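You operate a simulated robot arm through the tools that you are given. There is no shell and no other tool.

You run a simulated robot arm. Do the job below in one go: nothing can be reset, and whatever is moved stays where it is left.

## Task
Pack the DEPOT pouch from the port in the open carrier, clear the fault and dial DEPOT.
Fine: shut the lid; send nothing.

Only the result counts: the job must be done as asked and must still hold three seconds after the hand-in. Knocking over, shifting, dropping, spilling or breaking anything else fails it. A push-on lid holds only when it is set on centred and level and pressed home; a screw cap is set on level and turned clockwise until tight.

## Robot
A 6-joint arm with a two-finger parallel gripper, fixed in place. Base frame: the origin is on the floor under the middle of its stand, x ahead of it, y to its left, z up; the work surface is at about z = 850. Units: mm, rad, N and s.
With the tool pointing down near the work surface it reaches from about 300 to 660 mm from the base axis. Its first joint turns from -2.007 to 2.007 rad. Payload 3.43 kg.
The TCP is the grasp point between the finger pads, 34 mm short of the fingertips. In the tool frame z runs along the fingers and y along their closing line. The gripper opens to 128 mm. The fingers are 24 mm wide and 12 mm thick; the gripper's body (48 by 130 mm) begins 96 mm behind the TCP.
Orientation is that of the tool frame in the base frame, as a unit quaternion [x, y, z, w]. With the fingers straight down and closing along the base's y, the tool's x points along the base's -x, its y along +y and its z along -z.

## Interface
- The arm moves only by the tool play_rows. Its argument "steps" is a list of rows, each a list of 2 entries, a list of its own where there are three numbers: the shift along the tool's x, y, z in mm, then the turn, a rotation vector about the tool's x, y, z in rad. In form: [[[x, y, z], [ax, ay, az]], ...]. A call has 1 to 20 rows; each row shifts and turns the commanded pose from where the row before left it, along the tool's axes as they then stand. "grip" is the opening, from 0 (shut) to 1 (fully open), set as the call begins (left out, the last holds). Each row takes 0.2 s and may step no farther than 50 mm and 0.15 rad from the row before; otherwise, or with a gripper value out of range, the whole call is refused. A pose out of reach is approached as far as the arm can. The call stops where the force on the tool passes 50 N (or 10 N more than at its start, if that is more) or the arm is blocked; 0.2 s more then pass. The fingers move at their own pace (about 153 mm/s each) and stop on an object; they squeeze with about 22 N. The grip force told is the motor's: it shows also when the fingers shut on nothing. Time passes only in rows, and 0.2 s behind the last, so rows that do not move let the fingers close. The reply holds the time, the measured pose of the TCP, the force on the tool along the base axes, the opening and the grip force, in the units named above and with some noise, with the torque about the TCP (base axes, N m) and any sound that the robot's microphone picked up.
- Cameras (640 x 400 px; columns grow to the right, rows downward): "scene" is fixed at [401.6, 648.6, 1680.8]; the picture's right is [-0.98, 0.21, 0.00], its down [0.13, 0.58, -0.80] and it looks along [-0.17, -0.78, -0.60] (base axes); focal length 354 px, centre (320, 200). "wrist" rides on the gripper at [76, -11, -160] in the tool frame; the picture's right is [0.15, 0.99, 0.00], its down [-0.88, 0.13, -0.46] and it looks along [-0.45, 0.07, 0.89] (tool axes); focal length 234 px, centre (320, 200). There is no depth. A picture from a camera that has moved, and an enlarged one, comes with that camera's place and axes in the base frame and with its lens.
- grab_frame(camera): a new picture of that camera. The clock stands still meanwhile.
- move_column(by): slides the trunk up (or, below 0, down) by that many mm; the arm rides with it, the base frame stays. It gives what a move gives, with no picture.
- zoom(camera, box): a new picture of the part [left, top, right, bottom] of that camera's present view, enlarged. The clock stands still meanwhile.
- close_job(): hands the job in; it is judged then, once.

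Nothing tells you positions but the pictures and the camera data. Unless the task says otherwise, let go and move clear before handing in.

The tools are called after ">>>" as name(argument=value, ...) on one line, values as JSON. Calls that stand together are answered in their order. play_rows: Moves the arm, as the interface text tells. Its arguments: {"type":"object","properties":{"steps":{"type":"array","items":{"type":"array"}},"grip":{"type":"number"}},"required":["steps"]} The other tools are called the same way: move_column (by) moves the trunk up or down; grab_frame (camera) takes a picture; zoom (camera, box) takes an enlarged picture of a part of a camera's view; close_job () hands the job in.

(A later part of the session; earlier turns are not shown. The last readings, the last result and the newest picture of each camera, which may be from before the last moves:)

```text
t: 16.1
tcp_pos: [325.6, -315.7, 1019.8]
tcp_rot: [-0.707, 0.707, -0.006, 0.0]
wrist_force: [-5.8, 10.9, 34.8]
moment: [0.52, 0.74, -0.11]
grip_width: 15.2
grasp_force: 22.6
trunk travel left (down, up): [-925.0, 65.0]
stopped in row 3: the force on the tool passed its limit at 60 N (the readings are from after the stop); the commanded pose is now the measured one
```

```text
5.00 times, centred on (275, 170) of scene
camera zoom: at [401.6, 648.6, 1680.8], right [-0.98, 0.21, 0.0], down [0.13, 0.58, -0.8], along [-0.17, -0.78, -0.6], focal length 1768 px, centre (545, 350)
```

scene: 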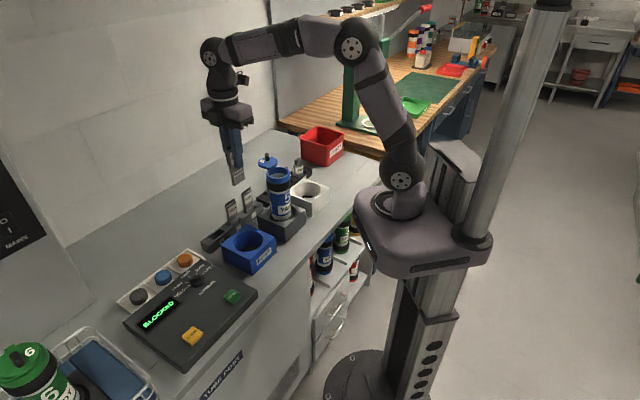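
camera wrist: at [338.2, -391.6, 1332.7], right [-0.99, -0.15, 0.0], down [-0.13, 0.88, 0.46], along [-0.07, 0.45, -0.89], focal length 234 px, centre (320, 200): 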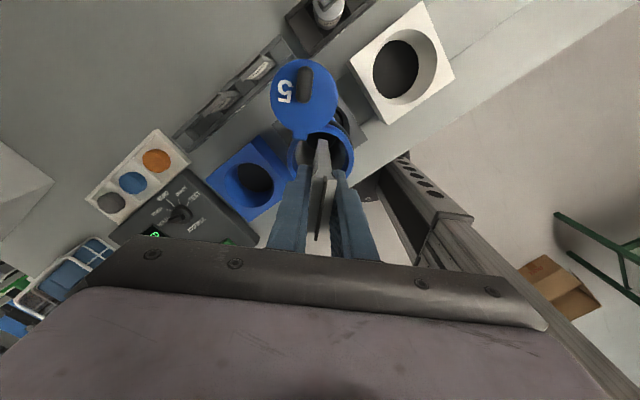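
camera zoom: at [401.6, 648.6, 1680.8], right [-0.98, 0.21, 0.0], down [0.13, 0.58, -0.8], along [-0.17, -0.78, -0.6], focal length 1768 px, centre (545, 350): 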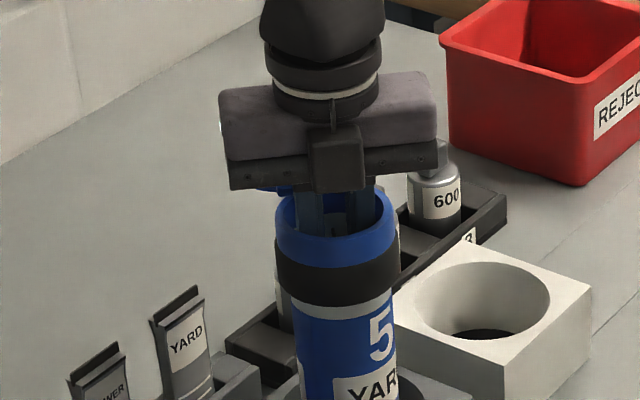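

The tool stopped on an upward force of about 35 N. The moment points to contact near the pouch's bottom edge, most likely the carrier's floor. I'll back off a little and check that the force relaxes.

>>> play_rows(steps=[[[0, 0, -3], [0, 0, 0]], [[0, 0, 0], [0, 0, 0]]])

>>> zoom(camera="scene", box=[230, 110, 330, 220])

>>> grab_frame(camera="wrist")

```text
t: 16.7
tcp_pos: [326.2, -314.6, 1019.9]
tcp_rot: [0.708, -0.706, 0.007, 0.001]
wrist_force: [-5.5, 6.7, 25.1]
moment: [0.2, 0.55, -0.1]
grip_width: 15.3
grasp_force: 21.6
trunk travel left (down, up): [-925.0, 65.0]
```

```text
3.64 times, centred on (280, 165) of scene
camera zoom: at [401.6, 648.6, 1680.8], right [-0.98, 0.21, 0.0], down [0.13, 0.58, -0.8], along [-0.17, -0.78, -0.6], focal length 1286 px, centre (466, 327)
```

zoom: 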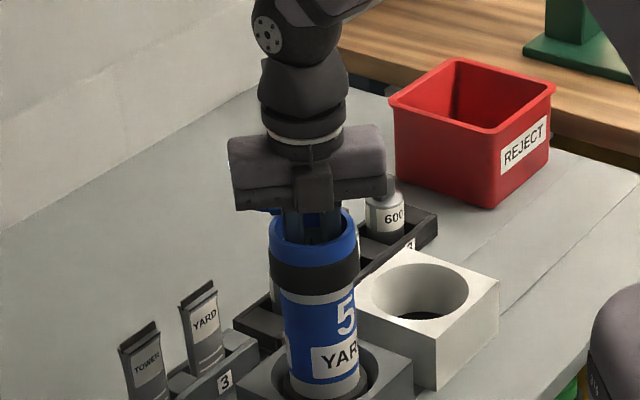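

```text
taken
camera wrist: at [336.4, -390.0, 1181.1], right [-0.99, -0.15, -0.01], down [-0.14, 0.89, 0.45], along [-0.06, 0.44, -0.9], focal length 234 px, centre (320, 200)
```

wrist: 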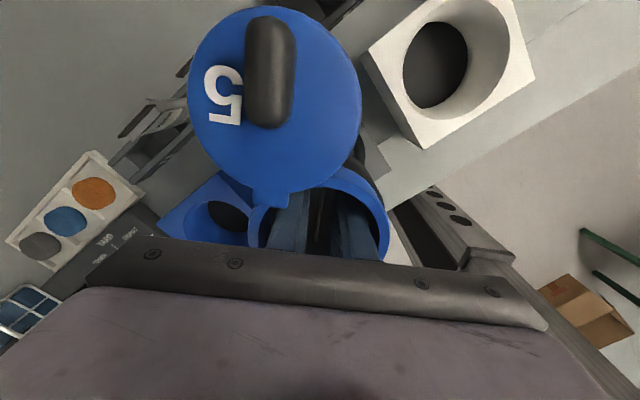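

>>> play_rows(steps=[[[0, 0, -4], [0, 0, 0]], [[0, 0, 0], [0, 0, 0]], [[0, 0, 0], [0, 0, 0]]])

>>> zoom(camera="scene", box=[230, 110, 330, 220])

>>> zoom(camera="wrist", box=[220, 140, 420, 260])

```text
t: 17.5
tcp_pos: [327.5, -316.2, 1022.6]
tcp_rot: [0.708, -0.706, 0.006, 0.0]
wrist_force: [-0.3, 0.4, -3.9]
moment: [0.06, 0.03, 0.02]
grip_width: 15.4
grasp_force: 22.0
trunk travel left (down, up): [-925.0, 65.0]
```

```text
3.64 times, centred on (280, 165) of scene
camera zoom: at [401.6, 648.6, 1680.8], right [-0.98, 0.21, 0.0], down [0.13, 0.58, -0.8], along [-0.17, -0.78, -0.6], focal length 1286 px, centre (466, 327)
```

zoom: 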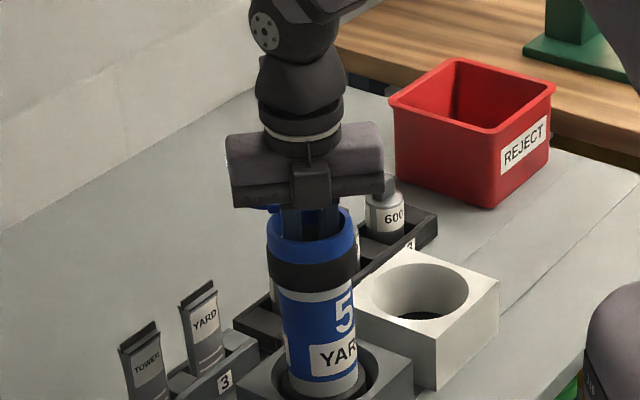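

```text
3.20 times, centred on (320, 200) of wrist
camera zoom: at [338.1, -392.3, 1182.7], right [-0.99, -0.15, -0.01], down [-0.14, 0.88, 0.45], along [-0.06, 0.44, -0.89], focal length 749 px, centre (320, 200)
```

zoom: 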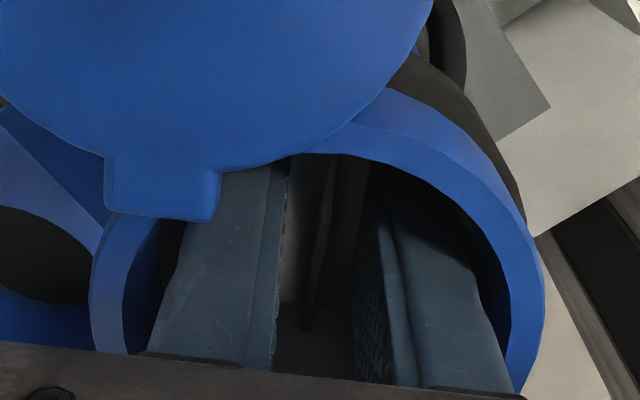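

>>> zoom(camera="scene", box=[250, 155, 310, 225])

>>> zoom(camera="wrist", box=[240, 170, 400, 250])

```text
5.71 times, centred on (280, 190) of scene
camera zoom: at [401.6, 648.6, 1680.8], right [-0.98, 0.21, 0.0], down [0.13, 0.58, -0.8], along [-0.17, -0.78, -0.6], focal length 2021 px, centre (549, 257)
```

zoom: 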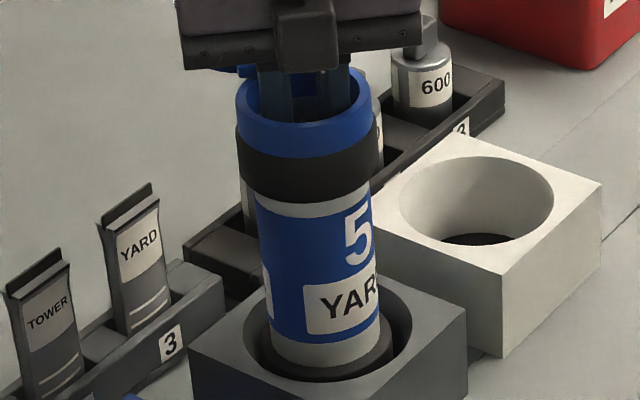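

```text
4.00 times, centred on (320, 210) of wrist
camera zoom: at [338.1, -392.3, 1182.7], right [-0.99, -0.15, -0.01], down [-0.14, 0.88, 0.45], along [-0.06, 0.44, -0.89], focal length 937 px, centre (320, 160)
```

zoom: 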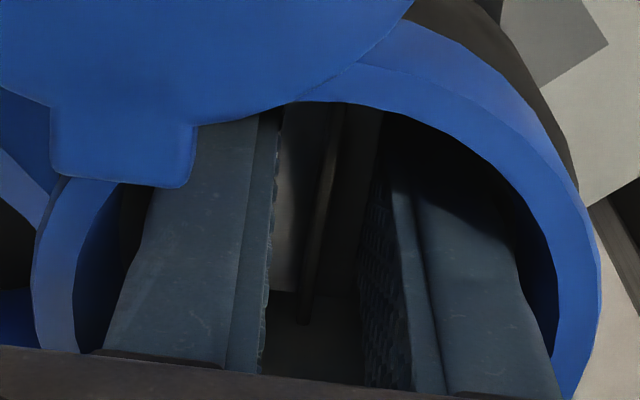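

The thicker upper part of the fingers seems to have touched the carrier's rim, and the carrier has tilted slightly in its loose holder. I'll remove the small tilt, shift the tool back towards the original rim centre, and ease up.

>>> play_rows(steps=[[[0, 0, 2], [-0.0085, -0.0085, 0]], [[-1, 1.5, 0], [0, 0, 0]], [[0, 0, 0], [0, 0, 0]]])

>>> zoom(camera="scene", box=[250, 155, 310, 225])

>>> zoom(camera="wrist", box=[240, 160, 400, 250])

```text
t: 18.3
tcp_pos: [325.3, -316.1, 1020.0]
tcp_rot: [0.707, -0.707, 0.0, 0.001]
wrist_force: [0.6, -0.6, 0.4]
moment: [-0.04, -0.06, 0.0]
grip_width: 15.6
grasp_force: 21.9
trunk travel left (down, up): [-925.0, 65.0]
```

```text
5.71 times, centred on (280, 190) of scene
camera zoom: at [401.6, 648.6, 1680.8], right [-0.98, 0.21, 0.0], down [0.13, 0.58, -0.8], along [-0.17, -0.78, -0.6], focal length 2021 px, centre (549, 257)
```

zoom: 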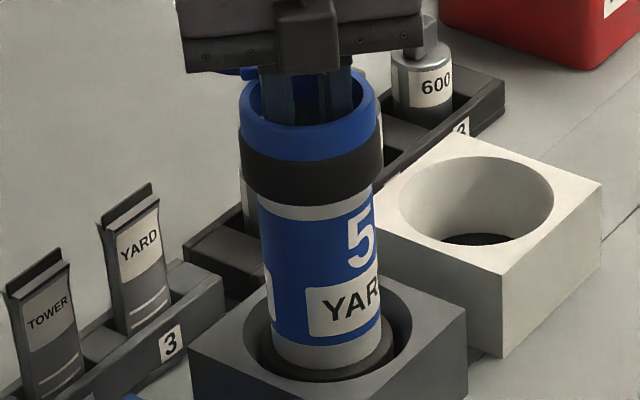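

```text
4.00 times, centred on (320, 205) of wrist
camera zoom: at [337.9, -392.4, 1180.6], right [-0.99, -0.15, 0.0], down [-0.13, 0.88, 0.46], along [-0.07, 0.45, -0.89], focal length 937 px, centre (320, 180)
```

zoom: 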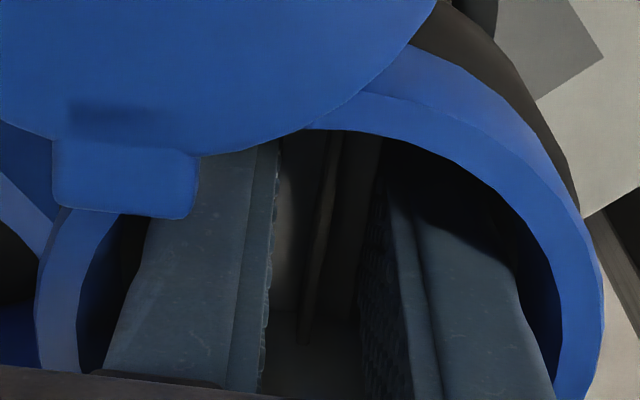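

At z ≈ 1020 the force is now about zero, so the tool is free. I'll raise it 10 mm and check that the carrier does not follow.

>>> play_rows(steps=[[[0, 0, -5], [0, 0, 0]], [[0, 0, -5], [0, 0, 0]], [[0, 0, 0], [0, 0, 0]]])

>>> zoom(camera="scene", box=[250, 155, 310, 225])

>>> zoom(camera="wrist", box=[200, 100, 440, 260])

```text
t: 19.1
tcp_pos: [327.0, -316.8, 1031.5]
tcp_rot: [0.708, -0.707, -0.001, 0.0]
wrist_force: [0.2, 1.2, -1.3]
moment: [-0.01, 0.01, -0.02]
grip_width: 15.3
grasp_force: 22.4
trunk travel left (down, up): [-925.0, 65.0]
```

```text
5.71 times, centred on (280, 190) of scene
camera zoom: at [401.6, 648.6, 1680.8], right [-0.98, 0.21, 0.0], down [0.13, 0.58, -0.8], along [-0.17, -0.78, -0.6], focal length 2021 px, centre (549, 257)
```

zoom: 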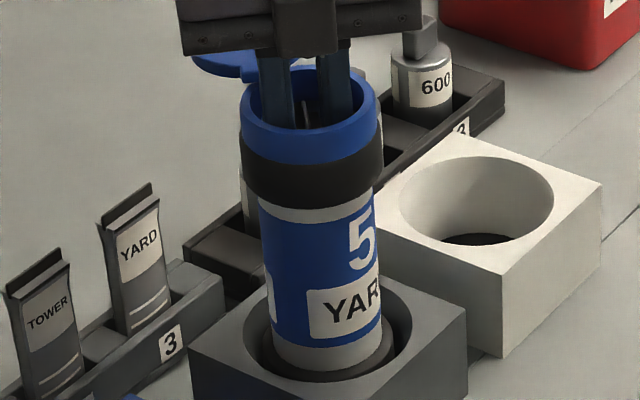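

```text
2.50 times, centred on (320, 180) of wrist
camera zoom: at [338.3, -392.6, 1191.1], right [-0.99, -0.15, 0.0], down [-0.13, 0.88, 0.46], along [-0.07, 0.45, -0.89], focal length 585 px, centre (320, 250)
```

zoom: 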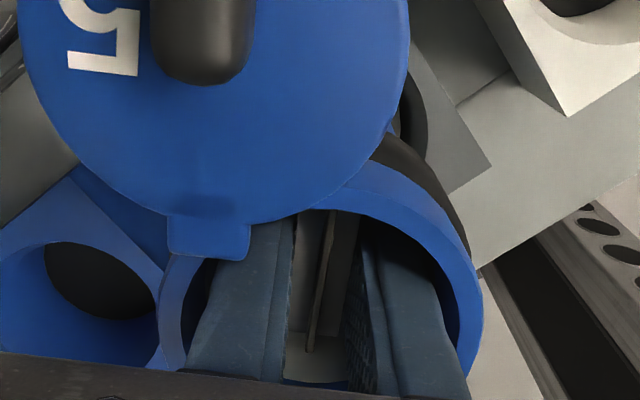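

The carrier stayed seated and upright. The contact fits the pouch bottom touching the carrier's floor. I'll recentre slightly, lower to just above that contact, and check the force before releasing.

>>> play_rows(steps=[[[-1.5, 1.5, 0], [0, 0, 0]], [[0, 0, 3], [0, 0, 0]], [[0, 0, 3], [0, 0, 0]], [[0, 0, 2], [0, 0, 0]], [[0, 0, 0], [0, 0, 0]]])

```text
t: 20.3
tcp_pos: [324.6, -313.8, 1023.0]
tcp_rot: [0.708, -0.706, -0.001, 0.001]
wrist_force: [0.4, -0.7, 0.0]
moment: [0.0, 0.0, 0.01]
grip_width: 15.4
grasp_force: 22.1
trunk travel left (down, up): [-925.0, 65.0]
```

>>> play_rows(steps=[[[0, 0, 1], [0, 0, 0]], [[0, 0, 1], [0, 0, 0]], [[0, 0, 0], [0, 0, 0]]])

>>> play_rows(steps=[[[0, 0, 1], [0, 0, 0]], [[0, 0, 1], [0, 0, 0]], [[0, 0, 0], [0, 0, 0]]])

```text
t: 21.1
tcp_pos: [324.5, -314.5, 1022.0]
tcp_rot: [0.707, -0.707, -0.001, 0.001]
wrist_force: [0.6, 0.9, -1.0]
moment: [0.01, 0.01, 0.03]
grip_width: 15.5
grasp_force: 21.9
trunk travel left (down, up): [-925.0, 65.0]
```

```text
t: 21.9
tcp_pos: [324.5, -315.3, 1021.2]
tcp_rot: [0.708, -0.706, 0.0, 0.0]
wrist_force: [-0.2, 1.8, 4.0]
moment: [0.01, 0.0, 0.0]
grip_width: 15.4
grasp_force: 22.5
trunk travel left (down, up): [-925.0, 65.0]
```

There's a light centred contact of about 4 N, so the pouch is standing on the carrier floor. I'll open just enough to release it, then rise straight up.

>>> play_rows(steps=[[[0, 0, 0], [0, 0, 0]], [[0, 0, 0], [0, 0, 0]]], grip=0.175)

>>> zoom(camera="wrist", box=[200, 100, 440, 260])

>>> zoom(camera="scene", box=[250, 155, 310, 225])

```text
t: 22.5
tcp_pos: [322.9, -314.2, 1019.8]
tcp_rot: [0.708, -0.706, 0.0, -0.001]
wrist_force: [1.1, 1.0, 5.8]
moment: [-0.07, -0.12, 0.03]
grip_width: 15.8
grasp_force: 0.0
trunk travel left (down, up): [-925.0, 65.0]
```

```text
2.50 times, centred on (320, 180) of wrist
camera zoom: at [336.6, -390.7, 1180.1], right [-0.99, -0.15, 0.0], down [-0.13, 0.88, 0.46], along [-0.07, 0.45, -0.89], focal length 585 px, centre (320, 250)
```

zoom: 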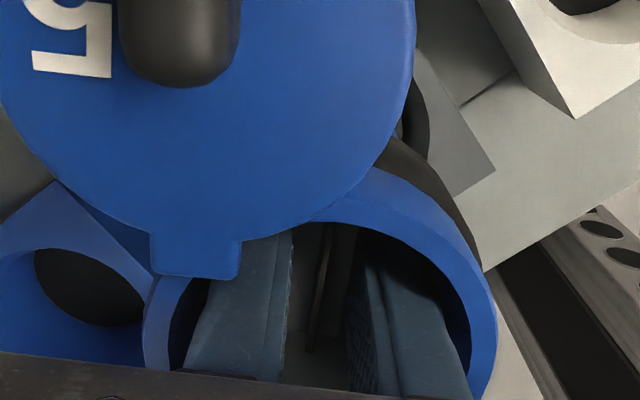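

```text
5.71 times, centred on (280, 190) of scene
camera zoom: at [401.6, 648.6, 1680.8], right [-0.98, 0.21, 0.0], down [0.13, 0.58, -0.8], along [-0.17, -0.78, -0.6], focal length 2021 px, centre (549, 257)
```

zoom: 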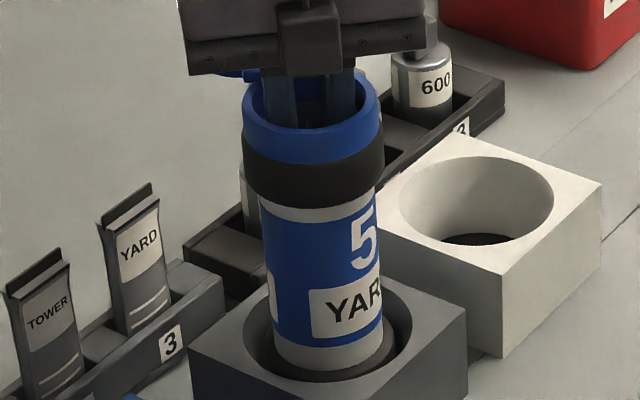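

The fingers only opened to 15.8 mm because the carrier's inner wall blocks them, but the squeeze on the pouch is gone. I'll command just that opening so the fingers neither squeeze nor push outward, then rise slightly and see whether the pouch stays down.

>>> play_rows(steps=[[[0, 0, 0], [0, 0, 0]], [[0, 0, 0], [0, 0, 0]]], grip=0.1245)

>>> play_rows(steps=[[[0, 0, -3], [0, 0, 0]], [[0, 0, -3], [0, 0, 0]], [[0, 0, 0], [0, 0, 0]]])

>>> zoom(camera="wrist", box=[200, 100, 440, 260])

>>> zoom(camera="scene", box=[250, 155, 310, 225])

```text
t: 23.1
tcp_pos: [324.9, -313.9, 1020.7]
tcp_rot: [0.708, -0.706, 0.0, -0.001]
wrist_force: [1.6, 0.3, 6.3]
moment: [-0.1, -0.1, -0.01]
grip_width: 15.7
grasp_force: 0.0
trunk travel left (down, up): [-925.0, 65.0]
```

```text
t: 23.9
tcp_pos: [324.3, -314.1, 1025.8]
tcp_rot: [0.707, -0.707, -0.001, 0.001]
wrist_force: [-0.4, 0.2, -0.4]
moment: [0.0, 0.02, -0.03]
grip_width: 15.9
grasp_force: 0.1
trunk travel left (down, up): [-925.0, 65.0]
```

```text
2.50 times, centred on (320, 180) of wrist
camera zoom: at [336.7, -391.1, 1185.4], right [-0.99, -0.15, 0.0], down [-0.13, 0.88, 0.46], along [-0.07, 0.45, -0.89], focal length 585 px, centre (320, 250)
```

zoom: 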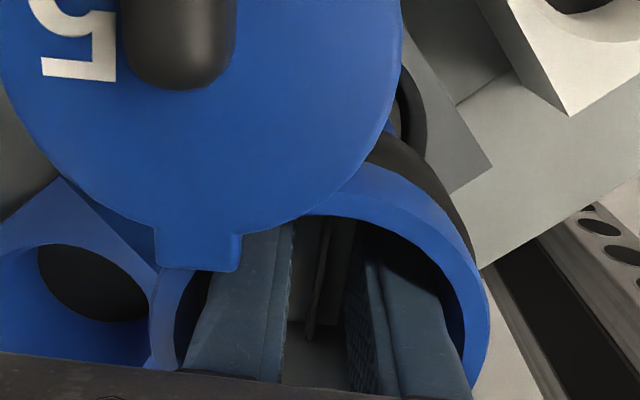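

```text
5.71 times, centred on (280, 190) of scene
camera zoom: at [401.6, 648.6, 1680.8], right [-0.98, 0.21, 0.0], down [0.13, 0.58, -0.8], along [-0.17, -0.78, -0.6], focal length 2021 px, centre (549, 257)
```

zoom: 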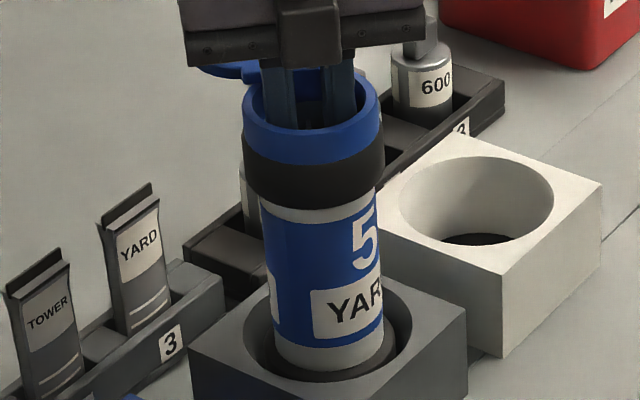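

The pouch stayed on the carrier floor while the gripper rose, so it is released. I'll continue straight up and out.

>>> play_rows(steps=[[[0, 0, -6], [0, 0, 0]], [[0, 0, -6], [0, 0, 0]], [[0, 0, -6], [0, 0, 0]], [[0, 0, -6], [0, 0, 0]], [[0, 0, 0], [0, 0, 0]]])

>>> zoom(camera="wrist", box=[200, 100, 440, 260])

```text
t: 25.1
tcp_pos: [325.2, -315.8, 1050.0]
tcp_rot: [0.708, -0.706, -0.001, 0.001]
wrist_force: [0.3, 0.2, -0.6]
moment: [-0.02, 0.03, 0.0]
grip_width: 15.9
grasp_force: 0.4
trunk travel left (down, up): [-925.0, 65.0]
```

```text
2.50 times, centred on (320, 180) of wrist
camera zoom: at [336.9, -391.2, 1209.4], right [-0.99, -0.15, 0.0], down [-0.13, 0.88, 0.46], along [-0.07, 0.45, -0.89], focal length 585 px, centre (320, 250)
```

zoom: 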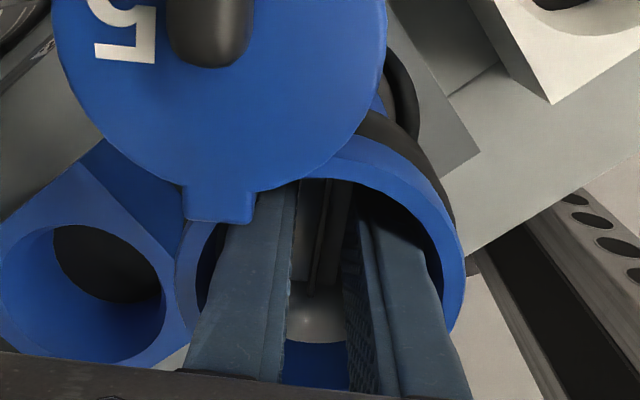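

>>> play_rows(steps=[[[0, 0, -8], [0, 0, 0]], [[0, 0, -8], [0, 0, 0]], [[0, 0, -8], [0, 0, 0]], [[0, 0, -12], [0, 0, 0]], [[0, 0, -30], [0, 0, 0]], [[0, 0, -40], [0, 0, 0]], [[0, 0, -40], [0, 0, 0]]])

>>> grab_frame(camera="wrist")

>>> zoom(camera="wrist", box=[260, 60, 380, 180])

>>> zoom(camera="scene", box=[230, 110, 330, 220])

>>> zoom(camera="scene", box=[100, 240, 270, 380])

```text
t: 26.7
tcp_pos: [323.9, -314.6, 1195.9]
tcp_rot: [0.707, -0.707, 0.0, 0.001]
wrist_force: [-0.5, 0.2, -0.4]
moment: [-0.01, 0.02, -0.02]
grip_width: 16.0
grasp_force: 0.0
trunk travel left (down, up): [-925.0, 65.0]
```

```text
taken
camera wrist: at [336.0, -391.9, 1356.0], right [-0.99, -0.15, 0.0], down [-0.13, 0.88, 0.46], along [-0.07, 0.45, -0.89], focal length 234 px, centre (320, 200)
```

wrist: 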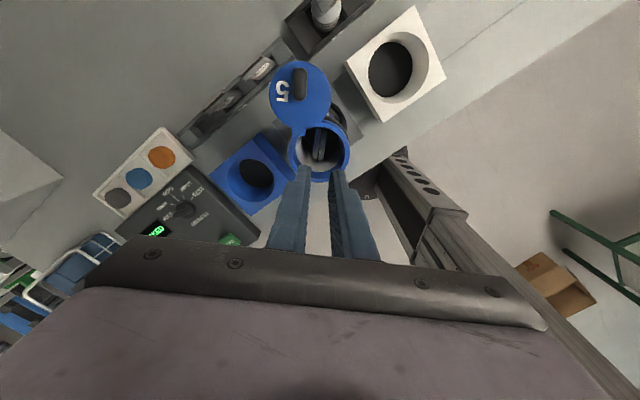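

```text
3.33 times, centred on (320, 120) of wrist
camera zoom: at [336.0, -391.9, 1356.0], right [-0.99, -0.15, 0.0], down [-0.13, 0.88, 0.46], along [-0.07, 0.45, -0.89], focal length 781 px, centre (320, 467)
```

zoom: 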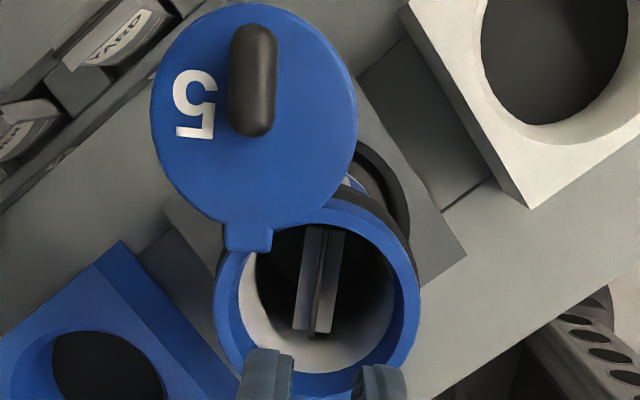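

```text
3.64 times, centred on (280, 165) of scene
camera zoom: at [401.6, 648.6, 1680.8], right [-0.98, 0.21, 0.0], down [0.13, 0.58, -0.8], along [-0.17, -0.78, -0.6], focal length 1286 px, centre (466, 327)
```

zoom: 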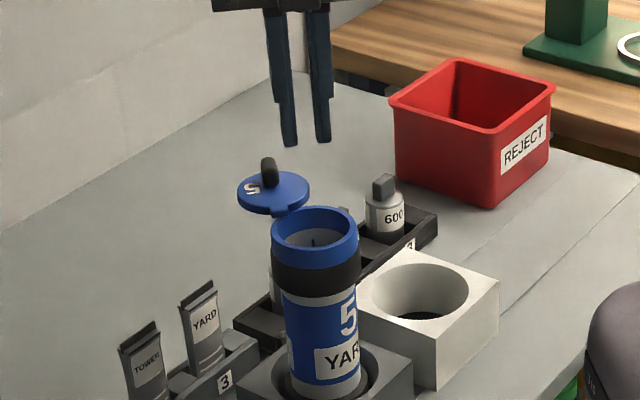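

```text
2.86 times, centred on (185, 310) of scene
camera zoom: at [401.6, 648.6, 1680.8], right [-0.98, 0.21, 0.0], down [0.13, 0.58, -0.8], along [-0.17, -0.78, -0.6], focal length 1010 px, centre (706, -114)
```

zoom: 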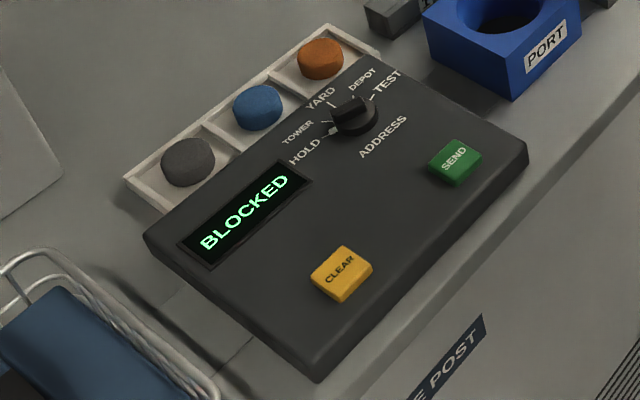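

The pouch now stands upright inside carrier 5, and the carrier is back in its original place. Next is the lid. I'll bring the open fingers down on either side of its bar knob at about (355, -385).

>>> play_rows(steps=[[[35.2, -15.3, 0], [0, 0, 0]], [[35.2, -15.3, 0], [0, 0, 0]], [[0, 0, 25], [0, 0, 0]], [[0, 0, 20], [0, 0, 0]]], grip=0.33)

>>> grab_frame(camera="wrist")

>>> zoom(camera="wrist", box=[240, 80, 400, 220])

>>> zoom(camera="scene", box=[230, 110, 330, 200])

```text
t: 27.7
tcp_pos: [355.1, -386.2, 1150.2]
tcp_rot: [0.708, -0.706, -0.001, 0.0]
wrist_force: [0.6, 0.5, -0.7]
moment: [0.04, -0.01, 0.0]
grip_width: 42.0
grasp_force: 0.1
trunk travel left (down, up): [-925.0, 65.0]
```

```text
taken
camera wrist: at [367.2, -462.9, 1310.0], right [-0.99, -0.15, 0.0], down [-0.13, 0.88, 0.46], along [-0.07, 0.45, -0.89], focal length 234 px, centre (320, 200)
```

wrist: 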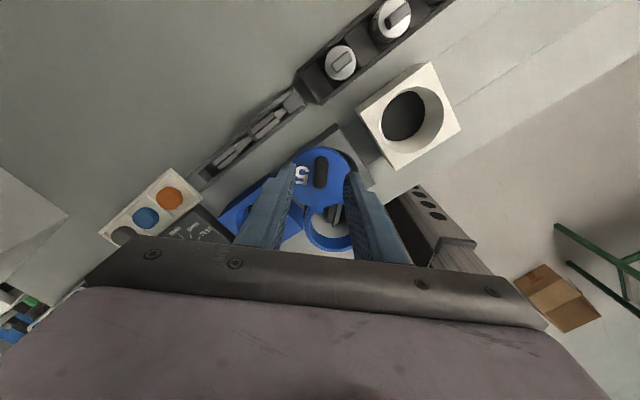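

```text
2.86 times, centred on (320, 150) of wrist
camera zoom: at [367.2, -462.9, 1310.0], right [-0.99, -0.15, 0.0], down [-0.13, 0.88, 0.46], along [-0.07, 0.45, -0.89], focal length 669 px, centre (320, 343)
```

zoom: 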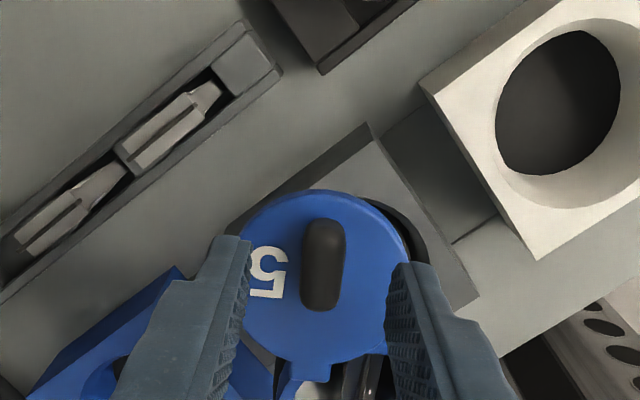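

```text
4.44 times, centred on (280, 155) of scene
camera zoom: at [401.6, 648.6, 1680.8], right [-0.98, 0.21, 0.0], down [0.13, 0.58, -0.8], along [-0.17, -0.78, -0.6], focal length 1572 px, centre (498, 400)
```

zoom: 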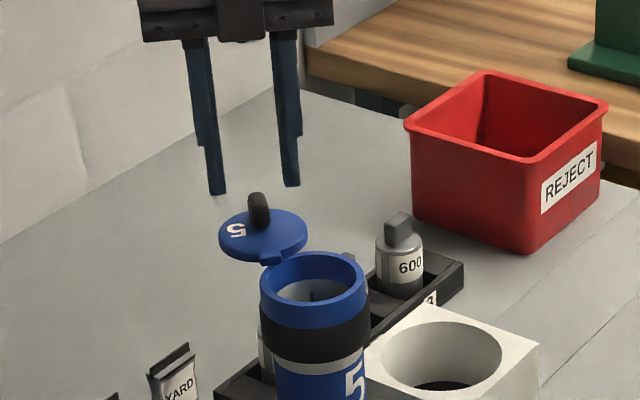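

>>> play_rows(steps=[[[0, 0, 13], [0, 0, 0]], [[0, 0, 13], [0, 0, 0]], [[0, 0, 0], [0, 0, 0]]])

>>> zoom(camera="wrist", box=[240, 80, 400, 220])

>>> zoom(camera="scene", box=[250, 130, 300, 180])

```text
t: 28.5
tcp_pos: [355.5, -384.1, 1124.6]
tcp_rot: [0.708, -0.707, -0.001, 0.001]
wrist_force: [0.9, 0.9, 0.1]
moment: [0.03, 0.03, 0.0]
grip_width: 42.2
grasp_force: 0.1
trunk travel left (down, up): [-925.0, 65.0]
```

```text
2.86 times, centred on (320, 150) of wrist
camera zoom: at [367.1, -461.0, 1283.9], right [-0.99, -0.15, 0.0], down [-0.13, 0.88, 0.46], along [-0.07, 0.45, -0.89], focal length 669 px, centre (320, 343)
```

zoom: 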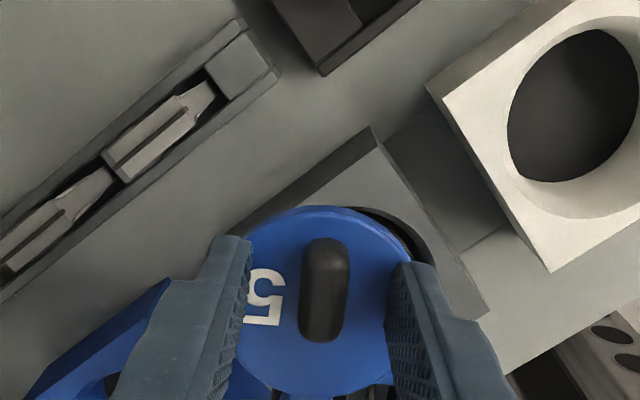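

```text
8.00 times, centred on (275, 155) of scene
camera zoom: at [401.6, 648.6, 1680.8], right [-0.98, 0.21, 0.0], down [0.13, 0.58, -0.8], along [-0.17, -0.78, -0.6], focal length 2829 px, centre (680, 560)
```

zoom: 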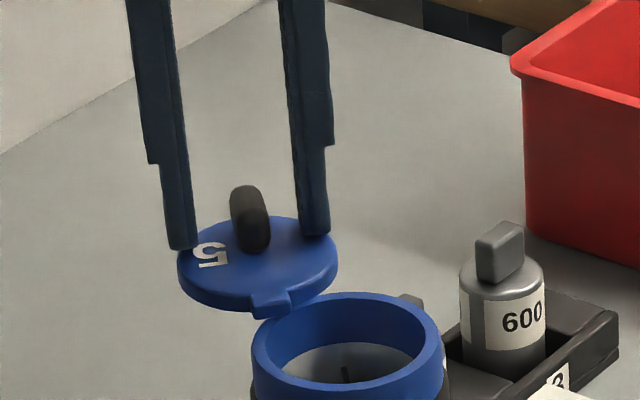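

The fingertips straddle the bar knob just above the lid surface. I'll narrow them to a loose cage about 24 mm wide and start swinging the lid clockwise about its pivot near (353.5, -338), a few steps first.

>>> play_rows(steps=[[[0, 0, 0], [0, 0, 0]], [[0, 0, 0], [0, 0, 0]]], grip=0.19)

>>> play_rows(steps=[[[-0.49, 6.78, 0], [0, 0, 0.1429]], [[-0.49, 6.78, 0], [0, 0, 0.1429]], [[-0.49, 6.78, 0], [0, 0, 0.1429]]])

>>> zoom(camera="wrist", box=[220, 80, 420, 240])

>>> zoom(camera="scene", box=[240, 120, 320, 220])

```text
t: 29.1
tcp_pos: [354.4, -383.9, 1123.8]
tcp_rot: [0.708, -0.706, -0.001, 0.0]
wrist_force: [0.6, 1.2, 0.3]
moment: [-0.01, 0.01, 0.02]
grip_width: 24.2
grasp_force: 0.0
trunk travel left (down, up): [-925.0, 65.0]
```

```text
t: 29.9
tcp_pos: [334.1, -379.8, 1124.6]
tcp_rot: [-0.54, 0.841, 0.0, -0.001]
wrist_force: [-0.4, -0.4, -0.1]
moment: [0.0, -0.04, -0.02]
grip_width: 24.5
grasp_force: 0.1
trunk travel left (down, up): [-925.0, 65.0]
```

```text
2.50 times, centred on (320, 160) of wrist
camera zoom: at [314.2, -454.1, 1284.8], right [-0.96, 0.28, 0.0], down [0.25, 0.85, 0.46], along [0.13, 0.44, -0.89], focal length 585 px, centre (320, 300)
```

zoom: 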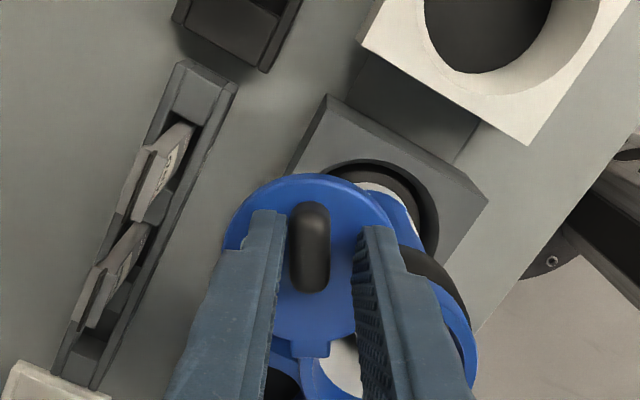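

```text
4.00 times, centred on (280, 170) of scene
camera zoom: at [401.6, 648.6, 1680.8], right [-0.98, 0.21, 0.0], down [0.13, 0.58, -0.8], along [-0.17, -0.78, -0.6], focal length 1414 px, centre (480, 320)
```

zoom: 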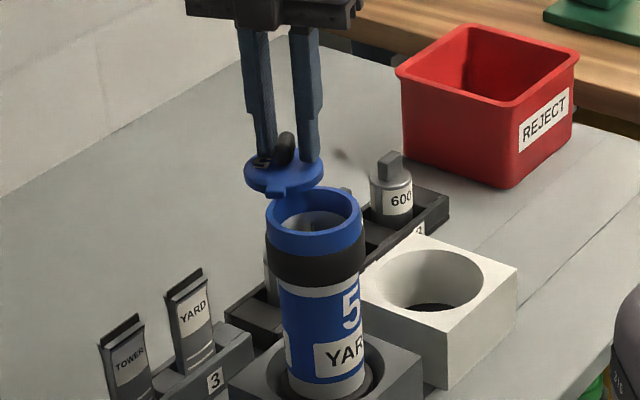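

The lid swings freely with the cage. I'll continue along the arc.

>>> play_rows(steps=[[[-0.49, 6.78, 0], [0, 0, 0.1429]], [[-0.49, 6.78, 0], [0, 0, 0.1429]], [[-0.49, 6.78, 0], [0, 0, 0.1429]], [[-0.49, 6.78, 0], [0, 0, 0.1429]], [[-0.49, 6.78, 0], [0, 0, 0.1429]]])

>>> zoom(camera="wrist", box=[220, 80, 420, 240])

>>> zoom(camera="scene", box=[240, 120, 320, 220])

```text
t: 31.1
tcp_pos: [312.4, -357.1, 1124.1]
tcp_rot: [-0.212, 0.977, 0.0, 0.0]
wrist_force: [0.0, 0.3, -0.3]
moment: [-0.02, 0.02, 0.01]
grip_width: 24.3
grasp_force: 0.0
trunk travel left (down, up): [-925.0, 65.0]
```

```text
2.50 times, centred on (320, 160) of wrist
camera zoom: at [248.1, -398.9, 1283.9], right [-0.54, 0.84, 0.0], down [0.75, 0.48, 0.46], along [0.38, 0.25, -0.89], focal length 585 px, centre (320, 300)
```

zoom: 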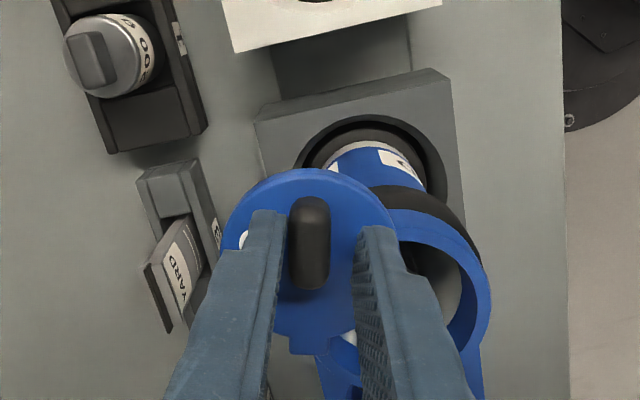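

```text
4.00 times, centred on (280, 170) of scene
camera zoom: at [401.6, 648.6, 1680.8], right [-0.98, 0.21, 0.0], down [0.13, 0.58, -0.8], along [-0.17, -0.78, -0.6], focal length 1414 px, centre (480, 320)
```

zoom: 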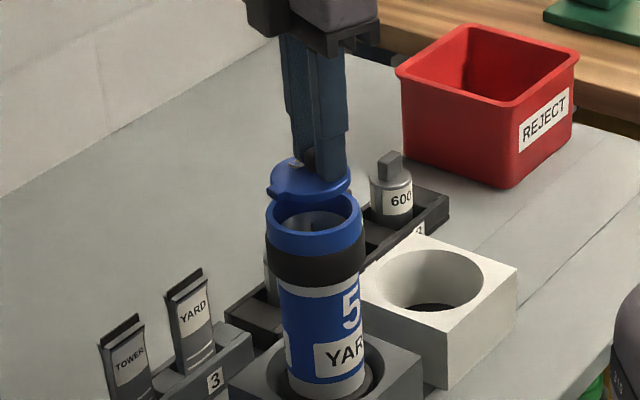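

>>> play_rows(steps=[[[-0.49, 6.78, 0], [0, 0, 0.1429]], [[-0.49, 6.78, 0], [0, 0, 0.1429]], [[-0.49, 6.78, 0], [0, 0, 0.1429]], [[-0.49, 6.78, 0], [0, 0, 0.1429]], [[-0.49, 6.78, 0], [0, 0, 0.1429]]])

>>> zoom(camera="wrist", box=[220, 80, 420, 240])

>>> zoom(camera="scene", box=[240, 120, 320, 220])

```text
t: 32.3
tcp_pos: [308.4, -323.1, 1123.2]
tcp_rot: [0.143, 0.99, 0.0, -0.001]
wrist_force: [-0.1, -0.3, 0.0]
moment: [0.0, -0.02, 0.0]
grip_width: 24.3
grasp_force: 0.2
trunk travel left (down, up): [-925.0, 65.0]
```

```text
2.50 times, centred on (320, 160) of wrist
camera zoom: at [233.9, -313.6, 1284.2], right [0.14, 0.99, 0.0], down [0.88, -0.13, 0.45], along [0.45, -0.06, -0.89], focal length 585 px, centre (320, 300)
```

zoom: 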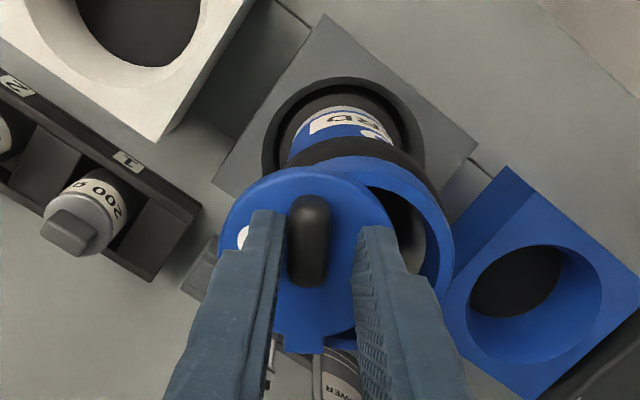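

```text
4.00 times, centred on (280, 170) of scene
camera zoom: at [401.6, 648.6, 1680.8], right [-0.98, 0.21, 0.0], down [0.13, 0.58, -0.8], along [-0.17, -0.78, -0.6], focal length 1414 px, centre (480, 320)
```

zoom: 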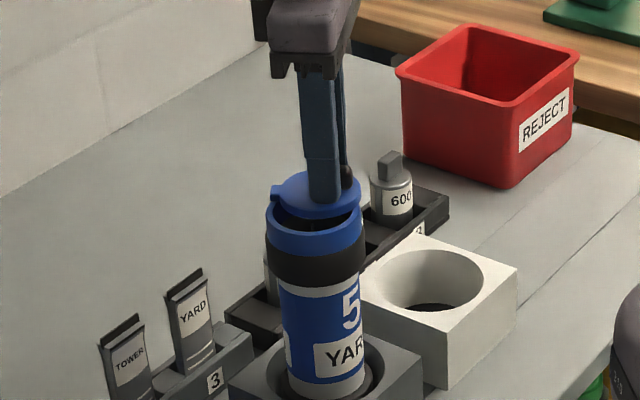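

>>> play_rows(steps=[[[-0.49, 6.78, 0], [0, 0, 0.1429]], [[-0.49, 6.78, 0], [0, 0, 0.1429]], [[-0.49, 6.78, 0], [0, 0, 0.1429]]])

>>> zoom(camera="wrist", box=[220, 80, 420, 240])

>>> zoom(camera="scene", box=[240, 120, 320, 220])

```text
t: 33.1
tcp_pos: [320.3, -304.5, 1123.7]
tcp_rot: [0.351, 0.936, 0.0, -0.001]
wrist_force: [0.1, -1.2, 0.1]
moment: [-0.02, 0.01, -0.02]
grip_width: 24.5
grasp_force: 0.1
trunk travel left (down, up): [-925.0, 65.0]
```

```text
2.50 times, centred on (320, 160) of wrist
camera zoom: at [256.2, -265.1, 1283.8], right [0.54, 0.84, 0.0], down [0.75, -0.48, 0.46], along [0.38, -0.25, -0.89], focal length 585 px, centre (320, 300)
```

zoom: 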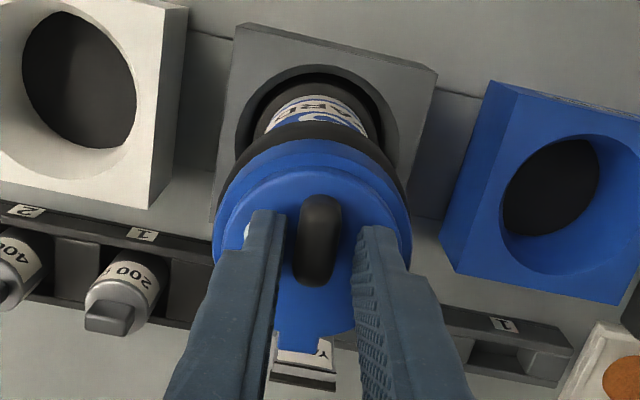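

```text
4.00 times, centred on (280, 170) of scene
camera zoom: at [401.6, 648.6, 1680.8], right [-0.98, 0.21, 0.0], down [0.13, 0.58, -0.8], along [-0.17, -0.78, -0.6], focal length 1414 px, centre (480, 320)
```

zoom: 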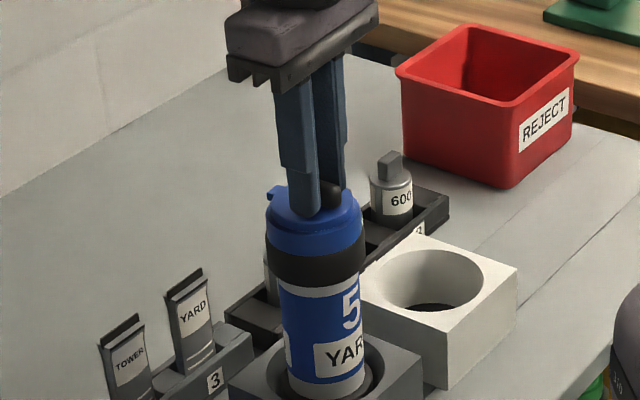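

>>> zoom(camera="scene", box=[260, 155, 300, 195])

>>> zoom(camera="wrist", box=[280, 120, 370, 230])

```text
10.00 times, centred on (280, 175) of scene
camera zoom: at [401.6, 648.6, 1680.8], right [-0.98, 0.21, 0.0], down [0.13, 0.58, -0.8], along [-0.17, -0.78, -0.6], focal length 3536 px, centre (720, 450)
```

zoom: 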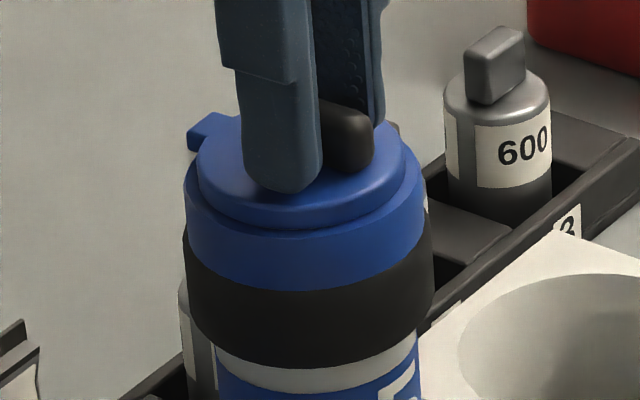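

```text
3.64 times, centred on (325, 175) of wrist
camera zoom: at [256.2, -265.1, 1283.8], right [0.54, 0.84, 0.0], down [0.75, -0.48, 0.46], along [0.38, -0.25, -0.89], focal length 852 px, centre (302, 291)
```

zoom: 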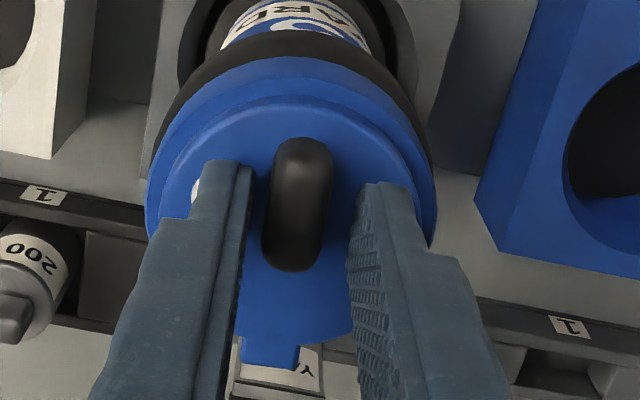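

The lid now sits over the mouth. I'll nudge a little further along the arc to find whether it rests against its closed stop.

>>> play_rows(steps=[[[-0.2, 3.4, 0], [0, 0, 0.0715]], [[-0.2, 3.4, 0], [0, 0, 0.0715]], [[0, 0, 0], [0, 0, 0]]])

>>> zoom(camera="wrist", box=[280, 120, 370, 230])

>>> zoom(camera="scene", box=[260, 155, 300, 195])

```text
t: 33.9
tcp_pos: [324.4, -300.7, 1123.3]
tcp_rot: [0.416, 0.909, 0.0, 0.0]
wrist_force: [-0.3, -0.5, 1.2]
moment: [-0.06, 0.01, 0.02]
grip_width: 25.0
grasp_force: 0.2
trunk travel left (down, up): [-925.0, 65.0]
```

```text
3.64 times, centred on (325, 175) of wrist
camera zoom: at [266.6, -252.7, 1283.6], right [0.65, 0.76, 0.0], down [0.67, -0.58, 0.46], along [0.34, -0.3, -0.89], focal length 852 px, centre (302, 291)
```

zoom: 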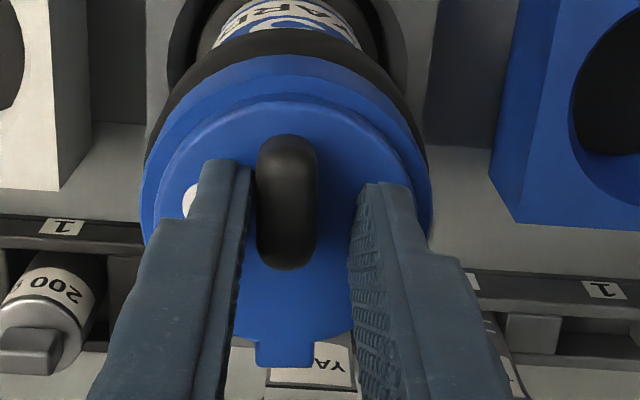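

```text
10.00 times, centred on (280, 175) of scene
camera zoom: at [401.6, 648.6, 1680.8], right [-0.98, 0.21, 0.0], down [0.13, 0.58, -0.8], along [-0.17, -0.78, -0.6], focal length 3536 px, centre (720, 450)
```

zoom: 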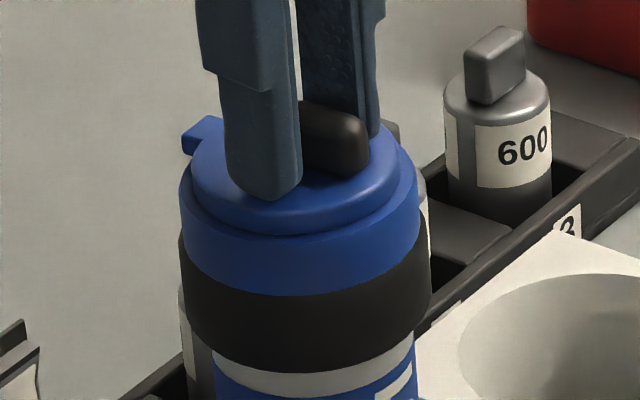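

The lid has reached its closed stop, and more pushing only leans the carrier. I'll back off slightly and compare with the closed green carrier 6.

>>> play_rows(steps=[[[0, -2.5, 0], [0, 0, -0.07]], [[0, -1, 0], [0, 0, 0]], [[0, 0, 0], [0, 0, 0]]])

>>> zoom(camera="scene", box=[260, 155, 300, 195])

>>> zoom(camera="scene", box=[0, 330, 80, 400])

>>> zoom(camera="scene", box=[300, 210, 370, 300])

>>> zoom(camera="wrist", box=[270, 110, 380, 230])

```text
t: 34.7
tcp_pos: [321.2, -304.2, 1124.1]
tcp_rot: [0.384, 0.923, 0.0, -0.001]
wrist_force: [0.1, 0.0, -0.3]
moment: [0.03, 0.02, -0.01]
grip_width: 24.1
grasp_force: 0.0
trunk travel left (down, up): [-925.0, 65.0]
```

```text
10.00 times, centred on (280, 175) of scene
camera zoom: at [401.6, 648.6, 1680.8], right [-0.98, 0.21, 0.0], down [0.13, 0.58, -0.8], along [-0.17, -0.78, -0.6], focal length 3536 px, centre (720, 450)
```

zoom: 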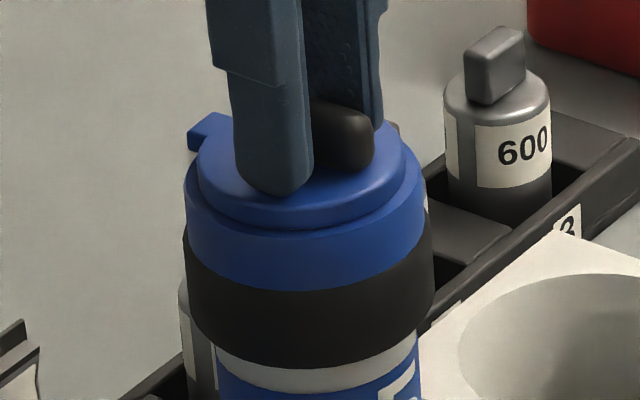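

```text
5.71 times, centred on (40, 365) of scene
camera zoom: at [401.6, 648.6, 1680.8], right [-0.98, 0.21, 0.0], down [0.13, 0.58, -0.8], along [-0.17, -0.78, -0.6], focal length 2021 px, centre (1920, -743)
```

zoom: 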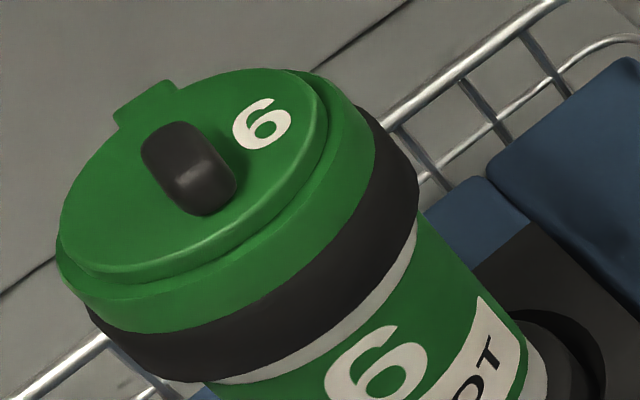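

```text
4.44 times, centred on (335, 255) of scene
camera zoom: at [401.6, 648.6, 1680.8], right [-0.98, 0.21, 0.0], down [0.13, 0.58, -0.8], along [-0.17, -0.78, -0.6], focal length 1572 px, centre (253, -44)
```

zoom: 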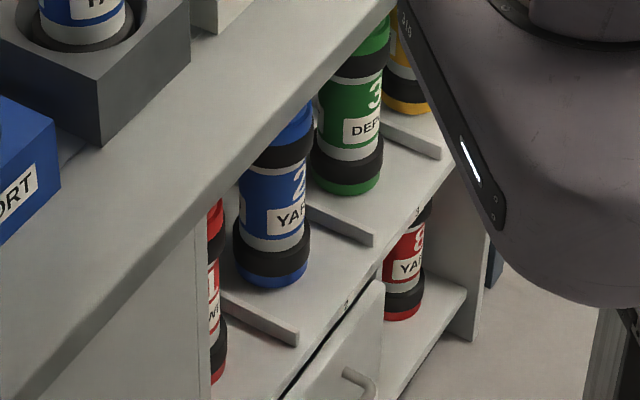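

```text
3.33 times, centred on (325, 170) of wrist
camera zoom: at [261.0, -259.4, 1283.8], right [0.6, 0.8, 0.0], down [0.71, -0.53, 0.45], along [0.36, -0.27, -0.89], focal length 781 px, centre (303, 300)
```

zoom: 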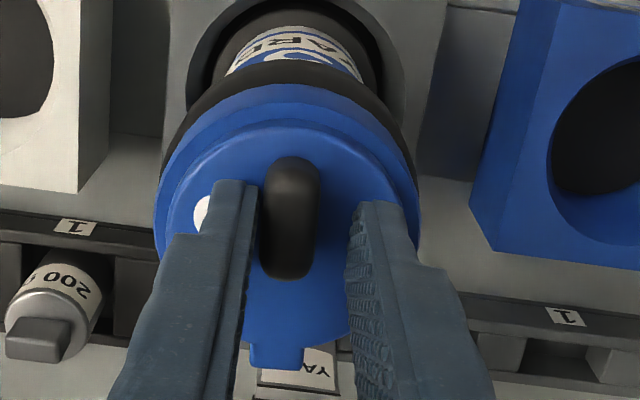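

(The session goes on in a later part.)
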